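You operate a simulated robot arm through the tools that you are given. There is no shell and no other tool. Be economical: measure what you need, move in short steps, check, and stop when the job is done.

You run a simulated robot arm. Do the job below in one go: nothing can be reset, and whatever is moved stays where it is left.

TASK
Take the orange test weight and put it on the green disc.

It is judged by the outcome, as a careful person would: the job done as asked, and still so three seconds after it is handed in. It fails if anything else is knocked over, pushed out of place, dropped, spilled or broken.

THE ROBOT
A 6-joint arm with a two-finger parallel gripper, fixed in place. Base frame: the origin is at the foot of the arm, x ahead of it, y to its left, z up; the work surface is at about z = 0. Units: cm, degrees, N and s.
With the tool pointing down near the work surface it reaches from about 16 to 42 cm from the base axis. Its first joint turns from -66.0 to 66.0 degrees. Payload 1.57 kg.
The TCP is the grasp point between the finger pads, 3 cm short of the fingertips. In the tool frame z runs along the fingers and y along their closing line. Largest opening 8 cm; finger width 1.7, thickness 1.2; the body of the gripper, 4 by 8.2 cm, starts 8 cm behind the TCP.
Orientation is that of the tool frame in the base frame, as [roll, pitch, yaw] about the fixed x, y, z axes, in that order (R = Rz(yaw) Ry(pitch) Rx(roll)). With the fingers straight down and closing along the base's y, the tool's x points along the base's -x, its y along +y and its z along -z.

THE INTERFACE
- The arm moves only by the tool apply_moves. Its argument "commands" is a list of rows, each a list of 7 numbers: the shift along the tool's x, y, z in units of 25 mm (1.0 is 25 mm), then the turn, a rotation vector about the tool's x, y, z in units of 5 degrees (1.0 is 5 degrees), then the closure, from 0 (fully open) to 1 (shut). In form: [[dx, dy, dz, wx, wy, wz, grip], ...]. A call has 1 to 8 rows; each row shifts and turns the commanded pose from where the row before left it, along the tool's axes as they then stand. A call with a number of a shift or a turn outside -1 to 1 is refused whole. Rows are played at 5 a second. More than 5 cm and 8.6 degrees between two rows, or a gripper value outside its range, and nothing of the call is played. Where a pose cannot be reached the arm comes as near as it can. A force on the tool above 40 N (or 10 N above the force at the start of the call, whichever is more), or a blocked arm, ends the call early, and 0.2 s more pass. The fingers move at their own pace (about 15.3 cm/s each) and stop on an object; they squeeze with about 33 N. The grip force told is the motor's: it shows also when the fingers shut on nothing. Time passes only in rows, and 0.2 s behind the last, so rows that do not move let the fingers close. The reply holds the time, the measured pose of the TCP, the force on the tool along the base axes, the opening and the grip force, in the units named above and with some noise, and new pictures: "pictures" is both (left out), scene, wrist or none.
- Cameras (640 x 400 px; columns grow to the right, rows downward): "scene" is fixed at [4.37, -31.02, 43.56]; the picture's right is [0.90, -0.43, 0.00], its down [-0.24, -0.50, -0.84] and it looks along [0.36, 0.75, -0.55] (base axes); focal length 290 px, centre (320, 200). "wrist" rides on the gripper at [7.2, -0.7, -12.2] in the tool frame; the picture's right is [0.09, 1.00, 0.00], its down [-0.84, 0.08, -0.54] and it looks along [-0.54, 0.05, 0.84] (tool axes); focal length 238 px, centre (320, 200). There is no depth. A picture from a camera that has moved, and an enlarged one, comes with that camera's place and axes in the base frame and with its lens. The place of the scene camera against the robot may be out by one fixed shift of up to 1.8 cm in any direction.
- zoom(camera, box): a new picture of the part [left, top, right, bottom] of that camera's present view, enlarged. The clock stands still meanwhile.
- job_done(): hands the job in; it is judged then, once.

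Go step by step. Nothing tells you positions but the pictures and the camera data: compare them with the known pose of the tool, close in by small moves and look again before you grip or let go. The budget is 90 turns and 170 pictures, counting those below and the enlarged ones. Unless the task says otherwise, let go and move clear before handing in, and close with one line.

The tools are called after "Emit:" as a command line: name --pt "numbers of a row" for each row, then --argument value for the rest, lists and objects as JSON in quotes. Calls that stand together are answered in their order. apply_moves: Moves the arm, as the interface text tells. Its arguments: {"type":"object","properties":{"commands":{"type":"array"},"pictures":{"type":"string","enum":["both","scene","wrist","none"]}},"required":["commands"]} The other tools are called the same way: zoom (camera, box) takes an enlarged picture of a part of a camera's view; job_done () hands the job in.

At the start:

```text
clock: 0.0
eef_pos: [22.89, 1.13, 26.94]
tcp_rot: [179.9, 0.0, -179.9]
wrist_force: [-1.2, 0.5, -0.2]
grip_width: 8.01
finger_force: 0.2
```

scene: 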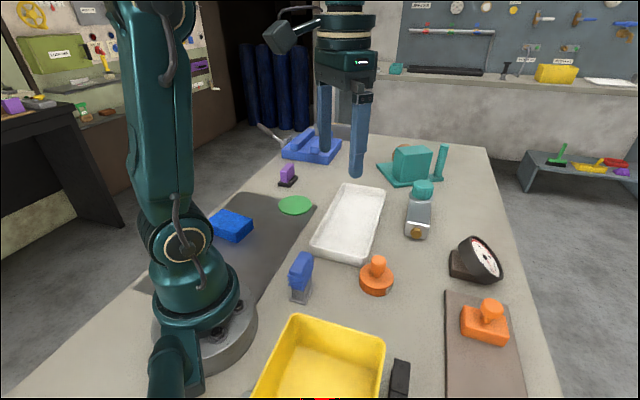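
wrist: 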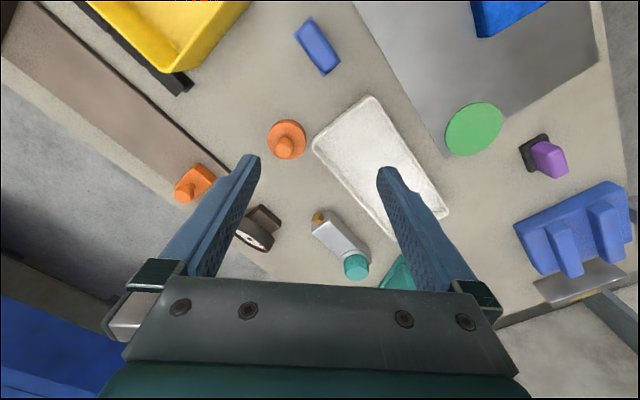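

I see two orange things: a round knobbed one near the tray and a blocky one on the brown mat. I will enlarge both, and the disc, before choosing.

Emit:
zoom --camera "scene" --box '[340, 230, 540, 355]'

Emit:
zoom --camera "wrist" --box '[160, 100, 320, 200]'

Emit:
zoom --camera "scene" --box '[200, 130, 400, 255]'

```text
3.20 times, centred on (440, 292) of scene
camera zoom: at [4.37, -31.02, 43.56], right [0.9, -0.43, 0.0], down [-0.24, -0.5, -0.84], along [0.36, 0.75, -0.55], focal length 927 px, centre (-64, -96)
```

zoom: 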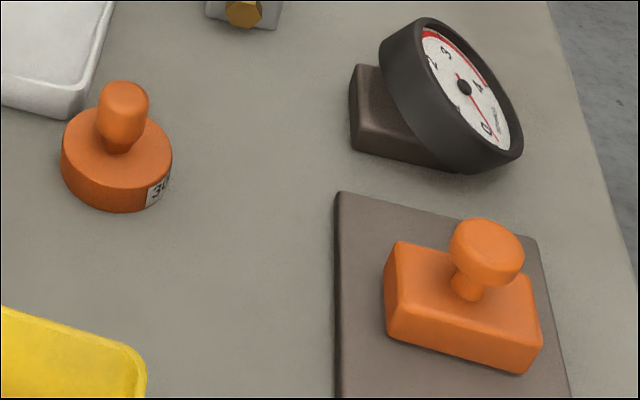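

```text
4.00 times, centred on (240, 150) of wrist
camera zoom: at [15.65, 0.62, 39.12], right [-0.09, 1.0, 0.0], down [0.84, 0.08, 0.54], along [0.54, 0.05, -0.84], focal length 953 px, centre (640, 400)
```

zoom: 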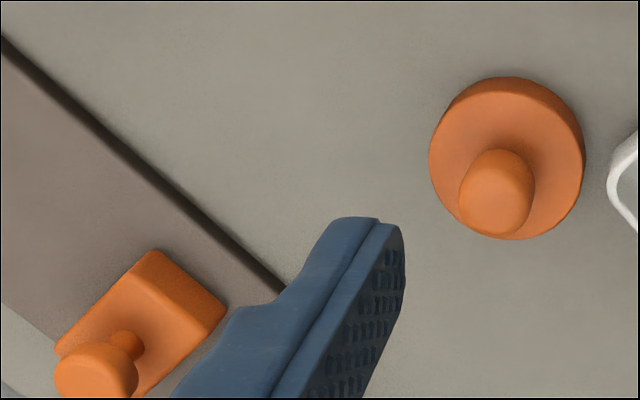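

```text
3.20 times, centred on (300, 192) of scene
camera zoom: at [4.37, -31.02, 43.56], right [0.9, -0.43, 0.0], down [-0.24, -0.5, -0.84], along [0.36, 0.75, -0.55], focal length 927 px, centre (384, 224)
```

zoom: 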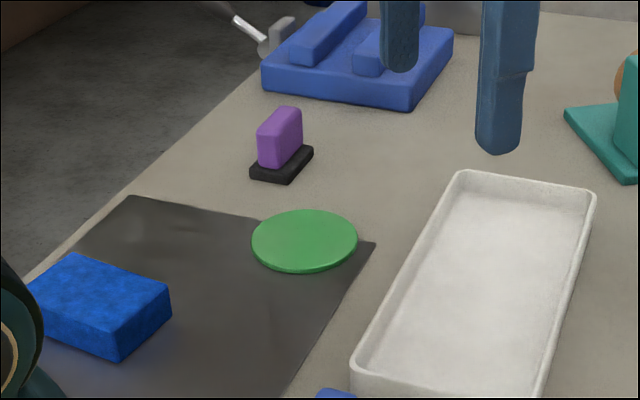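

The round one with the number label is the test weight; the other looks like a stamp. From the wrist picture the weight is near (28.9, -3.6) with its knob top at about z 5, and the disc is near (24.6, 26.7). I'll move over the weight, still high, and look again.

Emit:
apply_moves --pt "-0.404 -0.319 0.863 0 0 0 0.375" --pt "-0.404 -0.319 0.863 0 0 0 0.375" --pt "-0.404 -0.319 0.863 0 0 0 0.375" --pt "-0.404 -0.319 0.863 0 0 0 0.375" --pt "-0.404 -0.319 0.863 0 0 0 0.375" --pt "-0.404 -0.319 0.863 0 0 0 0.375" --pt "0 0 0 0 0 0 0.375"

```text
clock: 1.6
eef_pos: [28.92, -3.51, 14.0]
tcp_rot: [-180.0, 0.0, -179.8]
wrist_force: [-0.1, 0.2, -0.7]
grip_width: 4.99
finger_force: 0.1
camera wrist: at [21.75, -4.2, 26.21], right [-0.09, 1.0, 0.0], down [0.84, 0.08, 0.54], along [0.54, 0.05, -0.84], focal length 238 px, centre (320, 200)
```

scene: 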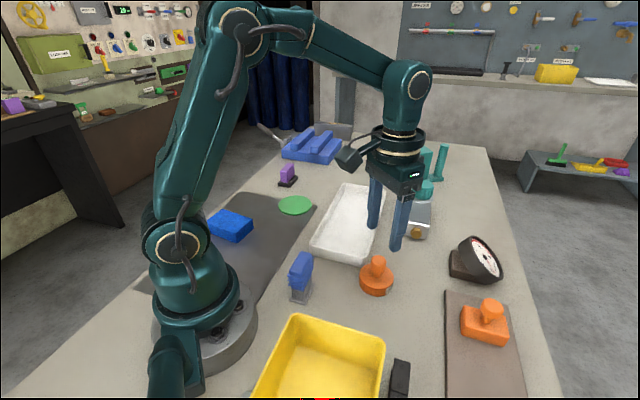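
wrist: 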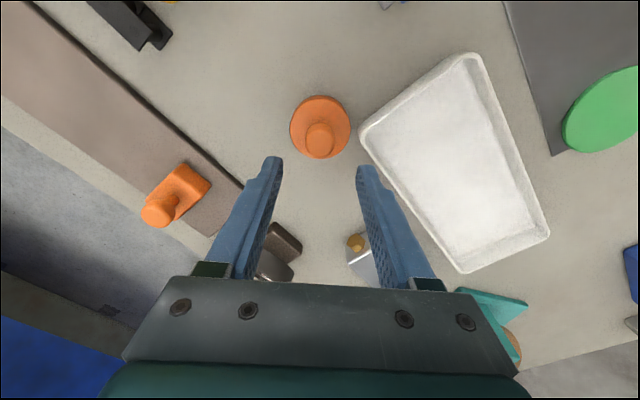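

The knob sits at about (28.6, -3.6), nearly under the tool. I'll go down to z 8 and check.

Emit:
apply_moves --pt "0.04 -0.01 0.8 0 0 0 0.375" --pt "0.04 -0.01 0.8 0 0 0 0.375" --pt "0.04 -0.01 0.8 0 0 0 0.375" --pt "0 0 0 0 0 0 0.375"

Emit:
zoom --camera "scene" --box '[320, 200, 448, 300]'

```text
clock: 2.6
eef_pos: [28.62, -3.67, 7.93]
tcp_rot: [-179.9, 0.1, -180.0]
wrist_force: [-0.1, 0.1, 0.3]
grip_width: 5.02
finger_force: 0.1
camera wrist: at [21.42, -4.3, 20.21], right [-0.09, 1.0, 0.0], down [0.84, 0.08, 0.54], along [0.54, 0.05, -0.84], focal length 238 px, centre (320, 200)
```

scene: 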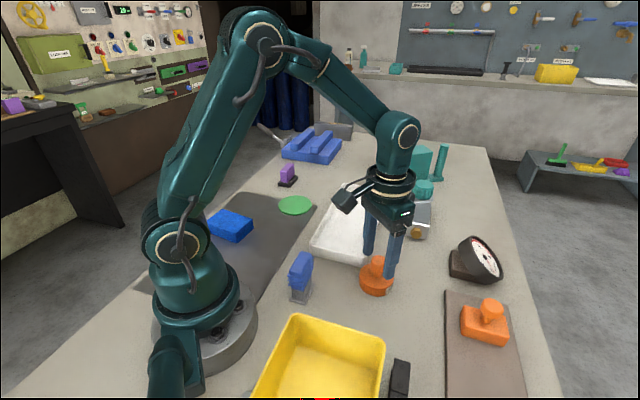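
wrist: 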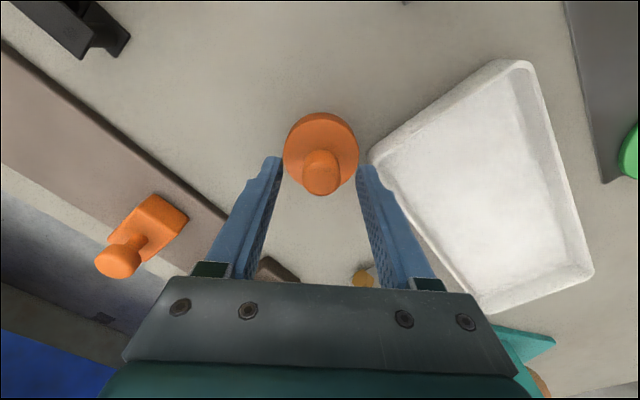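

```text
4.00 times, centred on (384, 250) of scene
camera zoom: at [4.37, -31.02, 43.56], right [0.9, -0.43, 0.0], down [-0.24, -0.5, -0.84], along [0.36, 0.75, -0.55], focal length 1159 px, centre (64, 0)
```

zoom: 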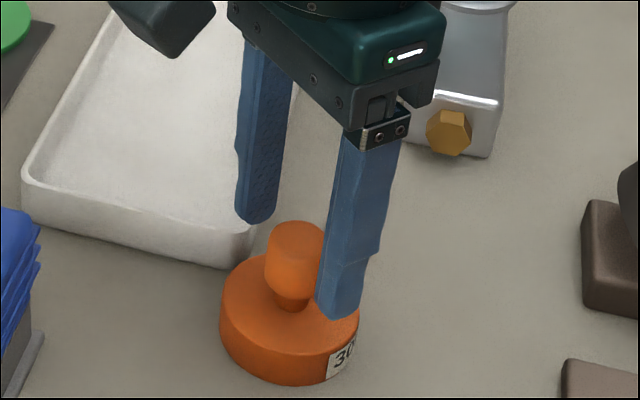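

The fingers straddle the knob and clear the tray. I'll go down to TCP z ≈ 5.6, so the tips end just above the weight's body, and check before closing.

Emit:
apply_moves --pt "0.02 0.02 0.46 0 0 0 0.42" --pt "0.02 0.01 0.46 0 0 0 0.42" --pt "0 0 0 0 0 0 0.42" --pictures "wrist"

Emit:
zoom --camera "scene" --box '[320, 200, 448, 300]'

```text
clock: 3.4
eef_pos: [28.44, -3.49, 5.52]
tcp_rot: [-180.0, 0.0, -179.9]
wrist_force: [-1.2, 0.4, -0.4]
grip_width: 4.66
finger_force: 0.1
camera wrist: at [21.29, -4.14, 17.83], right [-0.09, 1.0, 0.0], down [0.84, 0.08, 0.54], along [0.54, 0.05, -0.84], focal length 238 px, centre (320, 200)
```

wrist: 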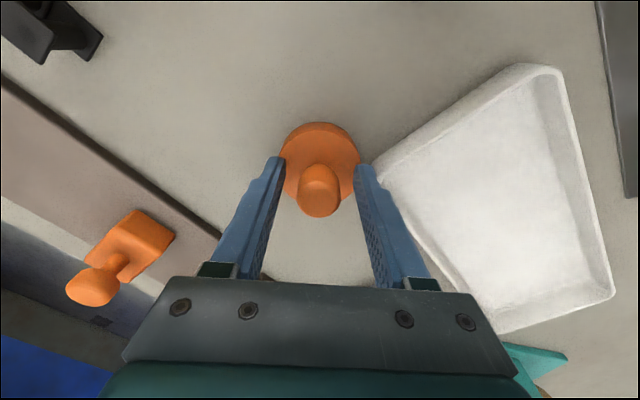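

```text
4.00 times, centred on (384, 250) of scene
camera zoom: at [4.37, -31.02, 43.56], right [0.9, -0.43, 0.0], down [-0.24, -0.5, -0.84], along [0.36, 0.75, -0.55], focal length 1159 px, centre (64, 0)
```

zoom: 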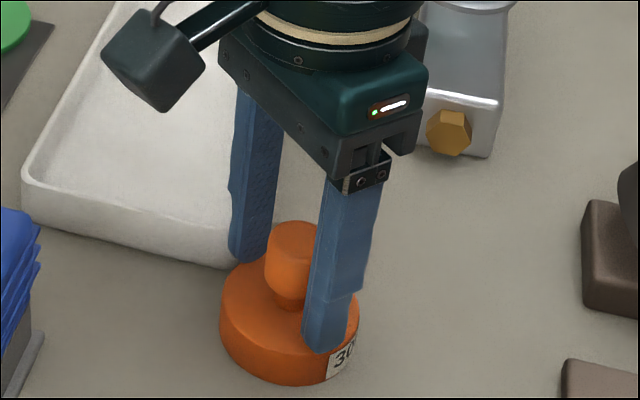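

The knob is centred between the pads. I'll close and let the grip settle.

Emit:
apply_moves --pt "0 0 0 0 0 0 0.6" --pt "0 0 0 0 0 0 1" --pt "0 0 0 0 0 0 1" --pt "0 0 0 0 0 0 1" --pictures "wrist"

```text
clock: 4.4
eef_pos: [28.47, -3.53, 5.58]
tcp_rot: [179.9, 0.0, -179.9]
wrist_force: [-0.1, 0.3, 0.3]
grip_width: 2.62
finger_force: 32.9
camera wrist: at [21.29, -4.14, 17.85], right [-0.09, 1.0, 0.0], down [0.84, 0.08, 0.54], along [0.54, 0.05, -0.84], focal length 238 px, centre (320, 200)
```

wrist: 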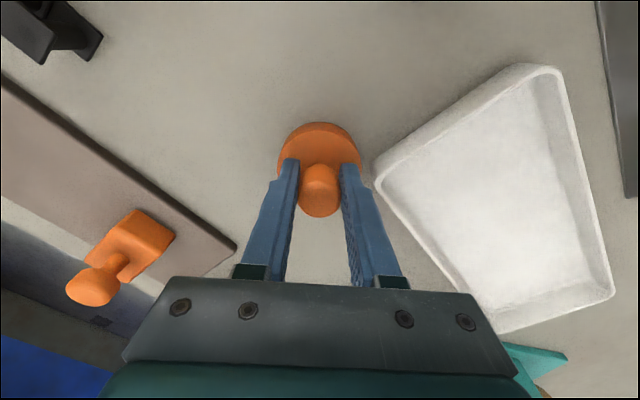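

The knob is held at 2.6 cm. I'll lift slowly and check that the weight comes along.

Emit:
apply_moves --pt "0 0 -0.2 0 0 0 1" --pt "0 0 -0.4 0 0 0 1" --pt "0 0 -0.6 0 0 0 1" --pt "0 0 -0.8 0 0 0 1" --pt "0 0 -0.8 0 0 0 1" --pt "0 0 -0.8 0 0 0 1" --pt "0 0 -0.4 0 0 0 1" --pt "0 0 0 0 0 0 1"

```text
clock: 6.2
eef_pos: [28.37, -3.56, 15.65]
tcp_rot: [180.0, 0.1, -179.9]
wrist_force: [0.0, 0.0, -3.3]
grip_width: 2.58
finger_force: 33.3
camera wrist: at [21.25, -4.19, 27.87], right [-0.09, 1.0, 0.0], down [0.84, 0.08, 0.54], along [0.54, 0.05, -0.84], focal length 238 px, centre (320, 200)
```

scene: 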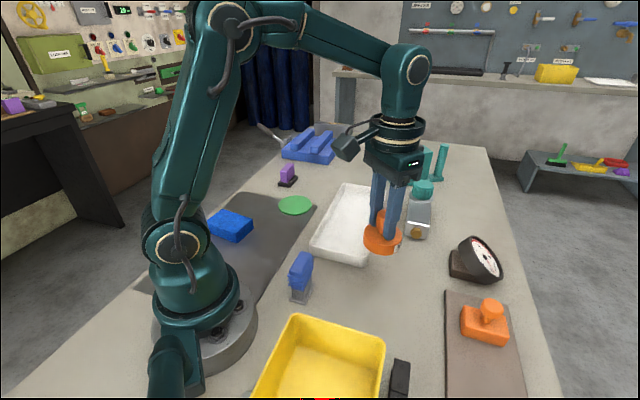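
wrist: 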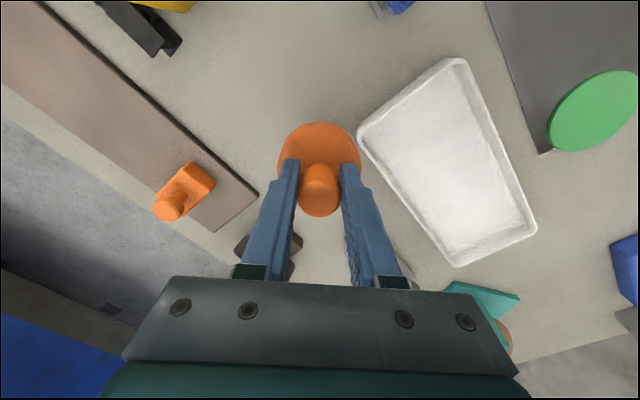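

The weight is lifted (about 3.3 N) and hangs level. A second look puts the disc at about (24.6, 26.6), so I'll carry the weight across at this height, which clears everything.

Emit:
apply_moves --pt "0.05 0.4 0 0 0 0 1" --pt "0.1 0.8 0 0 0 0 1" --pt "0.1 0.8 0 0 0 0 1" --pt "0.1 0.8 0 0 0 0 1" --pt "0.1 0.8 0 0 0 0 1" --pt "0.1 0.8 0 0 0 0 1" --pt "0.1 0.8 0 0 0 0 1" --pt "0.1 0.8 0 0 0 0 1" --pictures "scene"

Emit:
apply_moves --pt "0.1 0.8 0 0 0 0 1" --pt "0.1 0.8 0 0 0 0 1" --pt "0.1 0.8 0 0 0 0 1" --pt "0.1 0.8 0 0 0 0 1" --pt "0.1 0.8 0 0 0 0 1" --pt "0.1 0.8 0 0 0 0 1" --pt "0.1 0.8 0 0 0 0 1" --pt "0.05 0.3 0 0 0 0 1"

```text
clock: 8.0
eef_pos: [26.72, 11.5, 15.77]
tcp_rot: [180.0, 0.0, -179.8]
wrist_force: [0.7, -0.9, -2.4]
grip_width: 2.61
finger_force: 33.2
```

scene: 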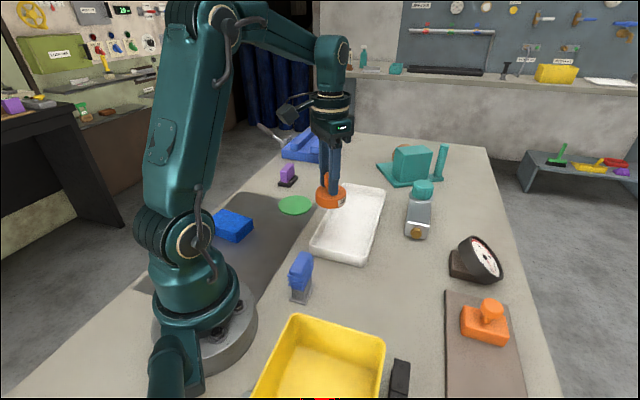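

```text
clock: 9.8
eef_pos: [24.59, 26.24, 15.57]
tcp_rot: [-180.0, 0.0, -179.9]
wrist_force: [0.5, 0.0, -3.0]
grip_width: 2.61
finger_force: 33.4
camera wrist: at [17.43, 25.62, 27.79], right [-0.09, 1.0, 0.0], down [0.84, 0.08, 0.54], along [0.54, 0.05, -0.84], focal length 238 px, centre (320, 200)
```

scene: 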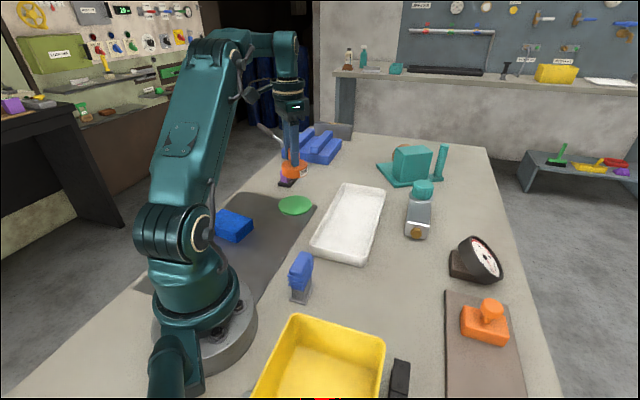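
wrist: 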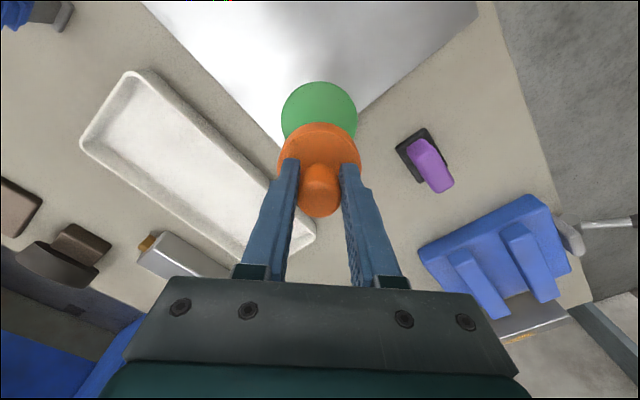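

The weight is nearly over the disc, at about (24.4, 26.2), and the purple piece is well clear. I'll go down to z ≈ 9 and check the alignment.

Emit:
apply_moves --pt "0.02 0 0.4 0 0 0 1" --pt "0.02 0 0.8 0 0 0 1" --pt "0 0 0.8 0 0 0 1" --pt "0 0 0.5 0 0 0 1" --pt "0 0 0 0 0 0 1"

Emit:
zoom --camera "wrist" --box '[240, 50, 400, 150]'

Emit:
zoom --camera "scene" --box '[240, 140, 368, 220]'

```text
clock: 11.0
eef_pos: [24.62, 26.22, 9.44]
tcp_rot: [180.0, 0.0, -180.0]
wrist_force: [-0.4, 0.8, -3.8]
grip_width: 2.65
finger_force: 33.3
camera wrist: at [17.36, 25.58, 21.62], right [-0.09, 1.0, 0.0], down [0.84, 0.08, 0.54], along [0.54, 0.05, -0.84], focal length 238 px, centre (320, 200)
```

scene: 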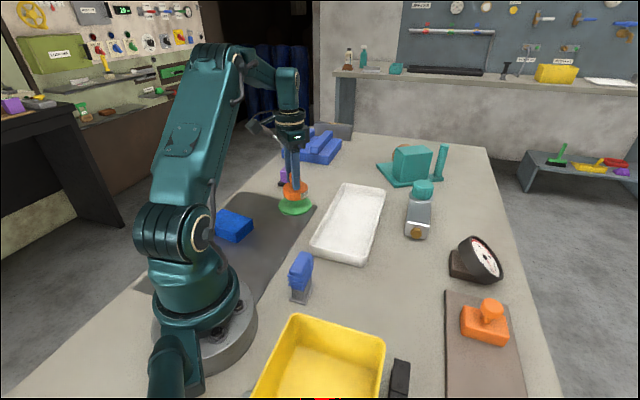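
wrist: 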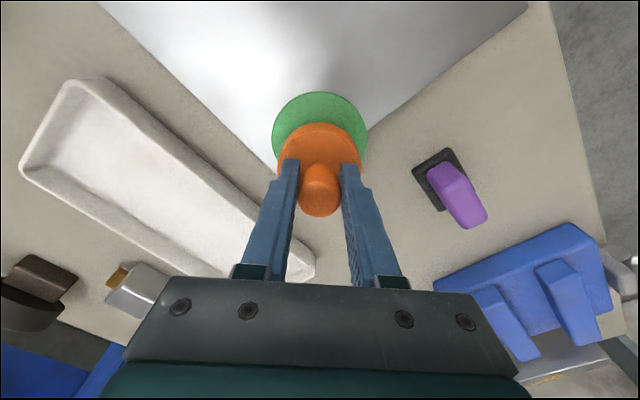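

```text
4.00 times, centred on (320, 100) of wrist
camera zoom: at [17.36, 25.58, 21.62], right [-0.09, 1.0, 0.0], down [0.84, 0.08, 0.54], along [0.54, 0.05, -0.84], focal length 953 px, centre (320, 600)
```

zoom: 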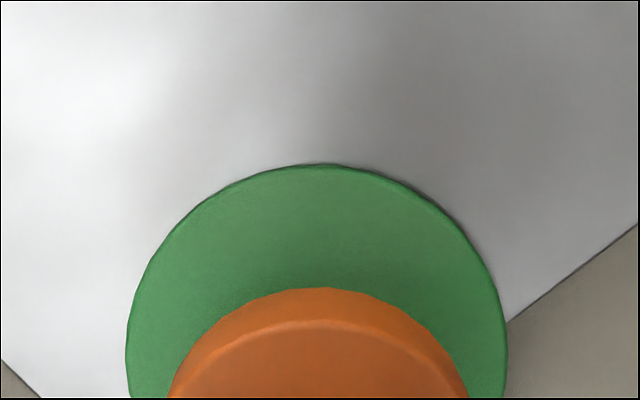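

```text
5.00 times, centred on (304, 180) of scene
camera zoom: at [4.37, -31.02, 43.56], right [0.9, -0.43, 0.0], down [-0.24, -0.5, -0.84], along [0.36, 0.75, -0.55], focal length 1449 px, centre (400, 300)
```

zoom: 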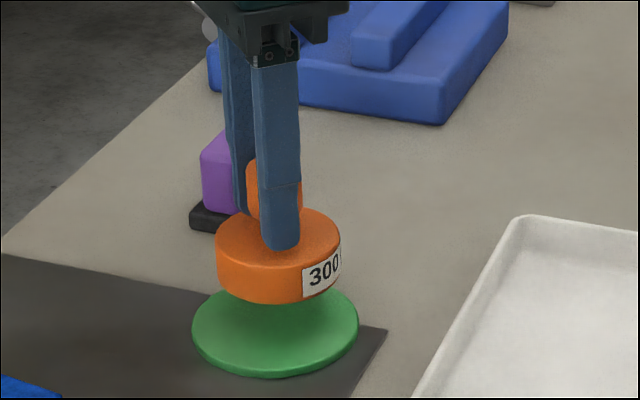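

The weight is centred over the disc, which I put at (24.7, 26.2). I'll go down slowly to just above contact.

Emit:
apply_moves --pt "-0.02 0 0.4 0 0 0 1" --pt "0 0 0.4 0 0 0 1" --pt "0 0 0.3 0 0 0 1" --pt "0 0 0.1 0 0 0 1" --pt "0 0 0 0 0 0 1" --pictures "none"

Emit:
zoom --camera "scene" --box '[256, 160, 336, 220]'

```text
clock: 12.2
eef_pos: [24.77, 26.19, 6.47]
tcp_rot: [179.9, 0.1, -179.9]
wrist_force: [-3.1, -4.0, 19.8]
grip_width: 2.61
finger_force: 33.1
```

```text
6.67 times, centred on (296, 190) of scene
camera zoom: at [4.36, -31.02, 43.55], right [0.9, -0.43, 0.0], down [-0.24, -0.5, -0.84], along [0.36, 0.75, -0.55], focal length 1932 px, centre (480, 267)
```

zoom: 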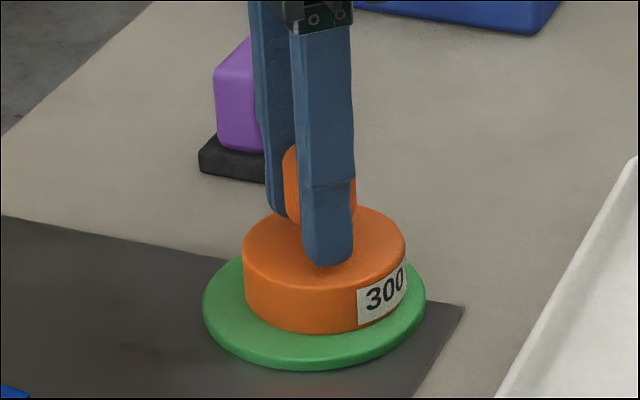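

The weight already rests on the disc, pressing with about 20 N. I'll ease up a little, then open partway.

Emit:
apply_moves --pt "0 0 -0.05 0 0 0 1" --pt "0 0 0 0 0 0 1" --pictures "none"

```text
clock: 12.8
eef_pos: [24.76, 26.34, 6.51]
tcp_rot: [179.9, 0.1, -179.9]
wrist_force: [2.5, -1.3, 16.5]
grip_width: 2.59
finger_force: 32.7
```

Emit:
apply_moves --pt "0 0 -0.05 0 0 0 1" --pt "0 0 0 0 0 0 1" --pictures "none"

```text
clock: 13.4
eef_pos: [24.57, 26.27, 6.52]
tcp_rot: [-179.8, -0.1, -179.9]
wrist_force: [1.7, 0.8, 2.6]
grip_width: 2.59
finger_force: 32.8
```

The load is now only about 3 N and the weight is seated, so I'll open to about 5 cm.

Emit:
apply_moves --pt "0 0 0 0 0 0 0.55" --pt "0 0 0 0 0 0 0.4" --pt "0 0 0 0 0 0 0.35" --pictures "wrist"

```text
clock: 14.2
eef_pos: [24.82, 26.34, 6.61]
tcp_rot: [-180.0, 0.0, -179.9]
wrist_force: [-0.6, -0.2, -0.1]
grip_width: 5.22
finger_force: 0.1
camera wrist: at [17.49, 25.63, 18.81], right [-0.09, 1.0, 0.0], down [0.84, 0.08, 0.54], along [0.54, 0.05, -0.84], focal length 238 px, centre (320, 200)
```

wrist: 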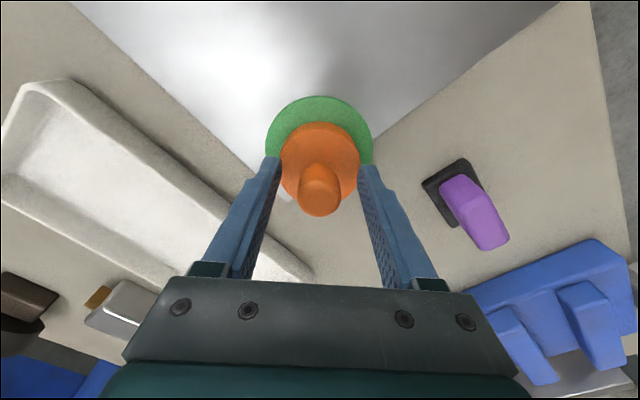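

The fingers are free of the knob and the weight stands on the disc. I'll rise straight up and check.

Emit:
apply_moves --pt "0 0 -0.3 0 0 0 0.35" --pt "0 0 -0.6 0 0 0 0.35" --pt "0 0 -0.8 0 0 0 0.35" --pt "0 0 -0.8 0 0 0 0.35" --pt "0 0 -0.8 0 0 0 0.35" --pt "0 0 -0.5 0 0 0 0.35" --pt "0 0 0 0 0 0 0.35"

Emit:
zoom --camera "scene" --box '[240, 140, 368, 220]'

```text
clock: 15.8
eef_pos: [24.83, 26.08, 16.22]
tcp_rot: [180.0, -0.1, -179.9]
wrist_force: [0.2, -0.1, 0.8]
grip_width: 5.21
finger_force: 0.1
camera wrist: at [17.53, 25.48, 28.37], right [-0.09, 1.0, 0.0], down [0.84, 0.08, 0.54], along [0.54, 0.05, -0.84], focal length 238 px, centre (320, 200)
```

scene: 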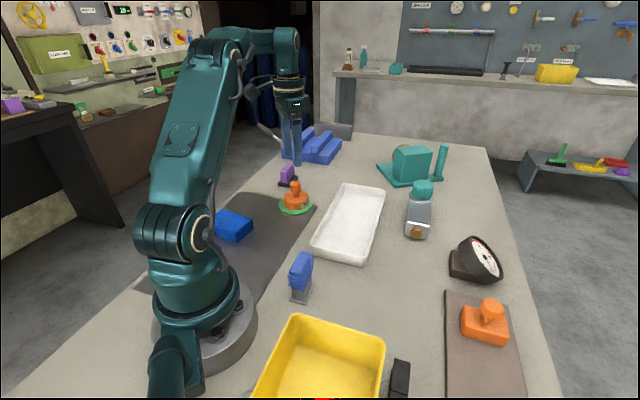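
wrist: 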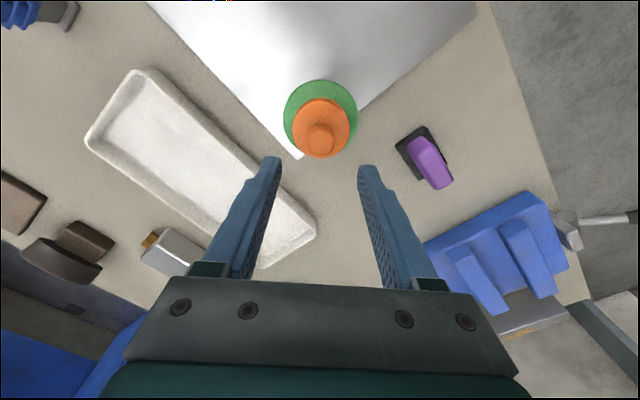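

```text
5.00 times, centred on (304, 180) of scene
camera zoom: at [4.37, -31.02, 43.56], right [0.9, -0.43, 0.0], down [-0.24, -0.5, -0.84], along [0.36, 0.75, -0.55], focal length 1449 px, centre (400, 300)
```

zoom: 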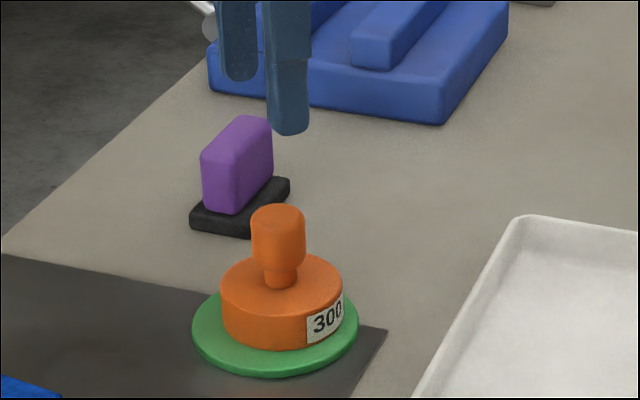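

The weight stands upright, wholly on the green disc, the arm is clear, and everything else is where it was. I'm handing in.

Emit:
job_done

```text
The job is handed in.
```

The orange test weight is standing upright on the green disc, the gripper is clear of it, and nothing else was moved.
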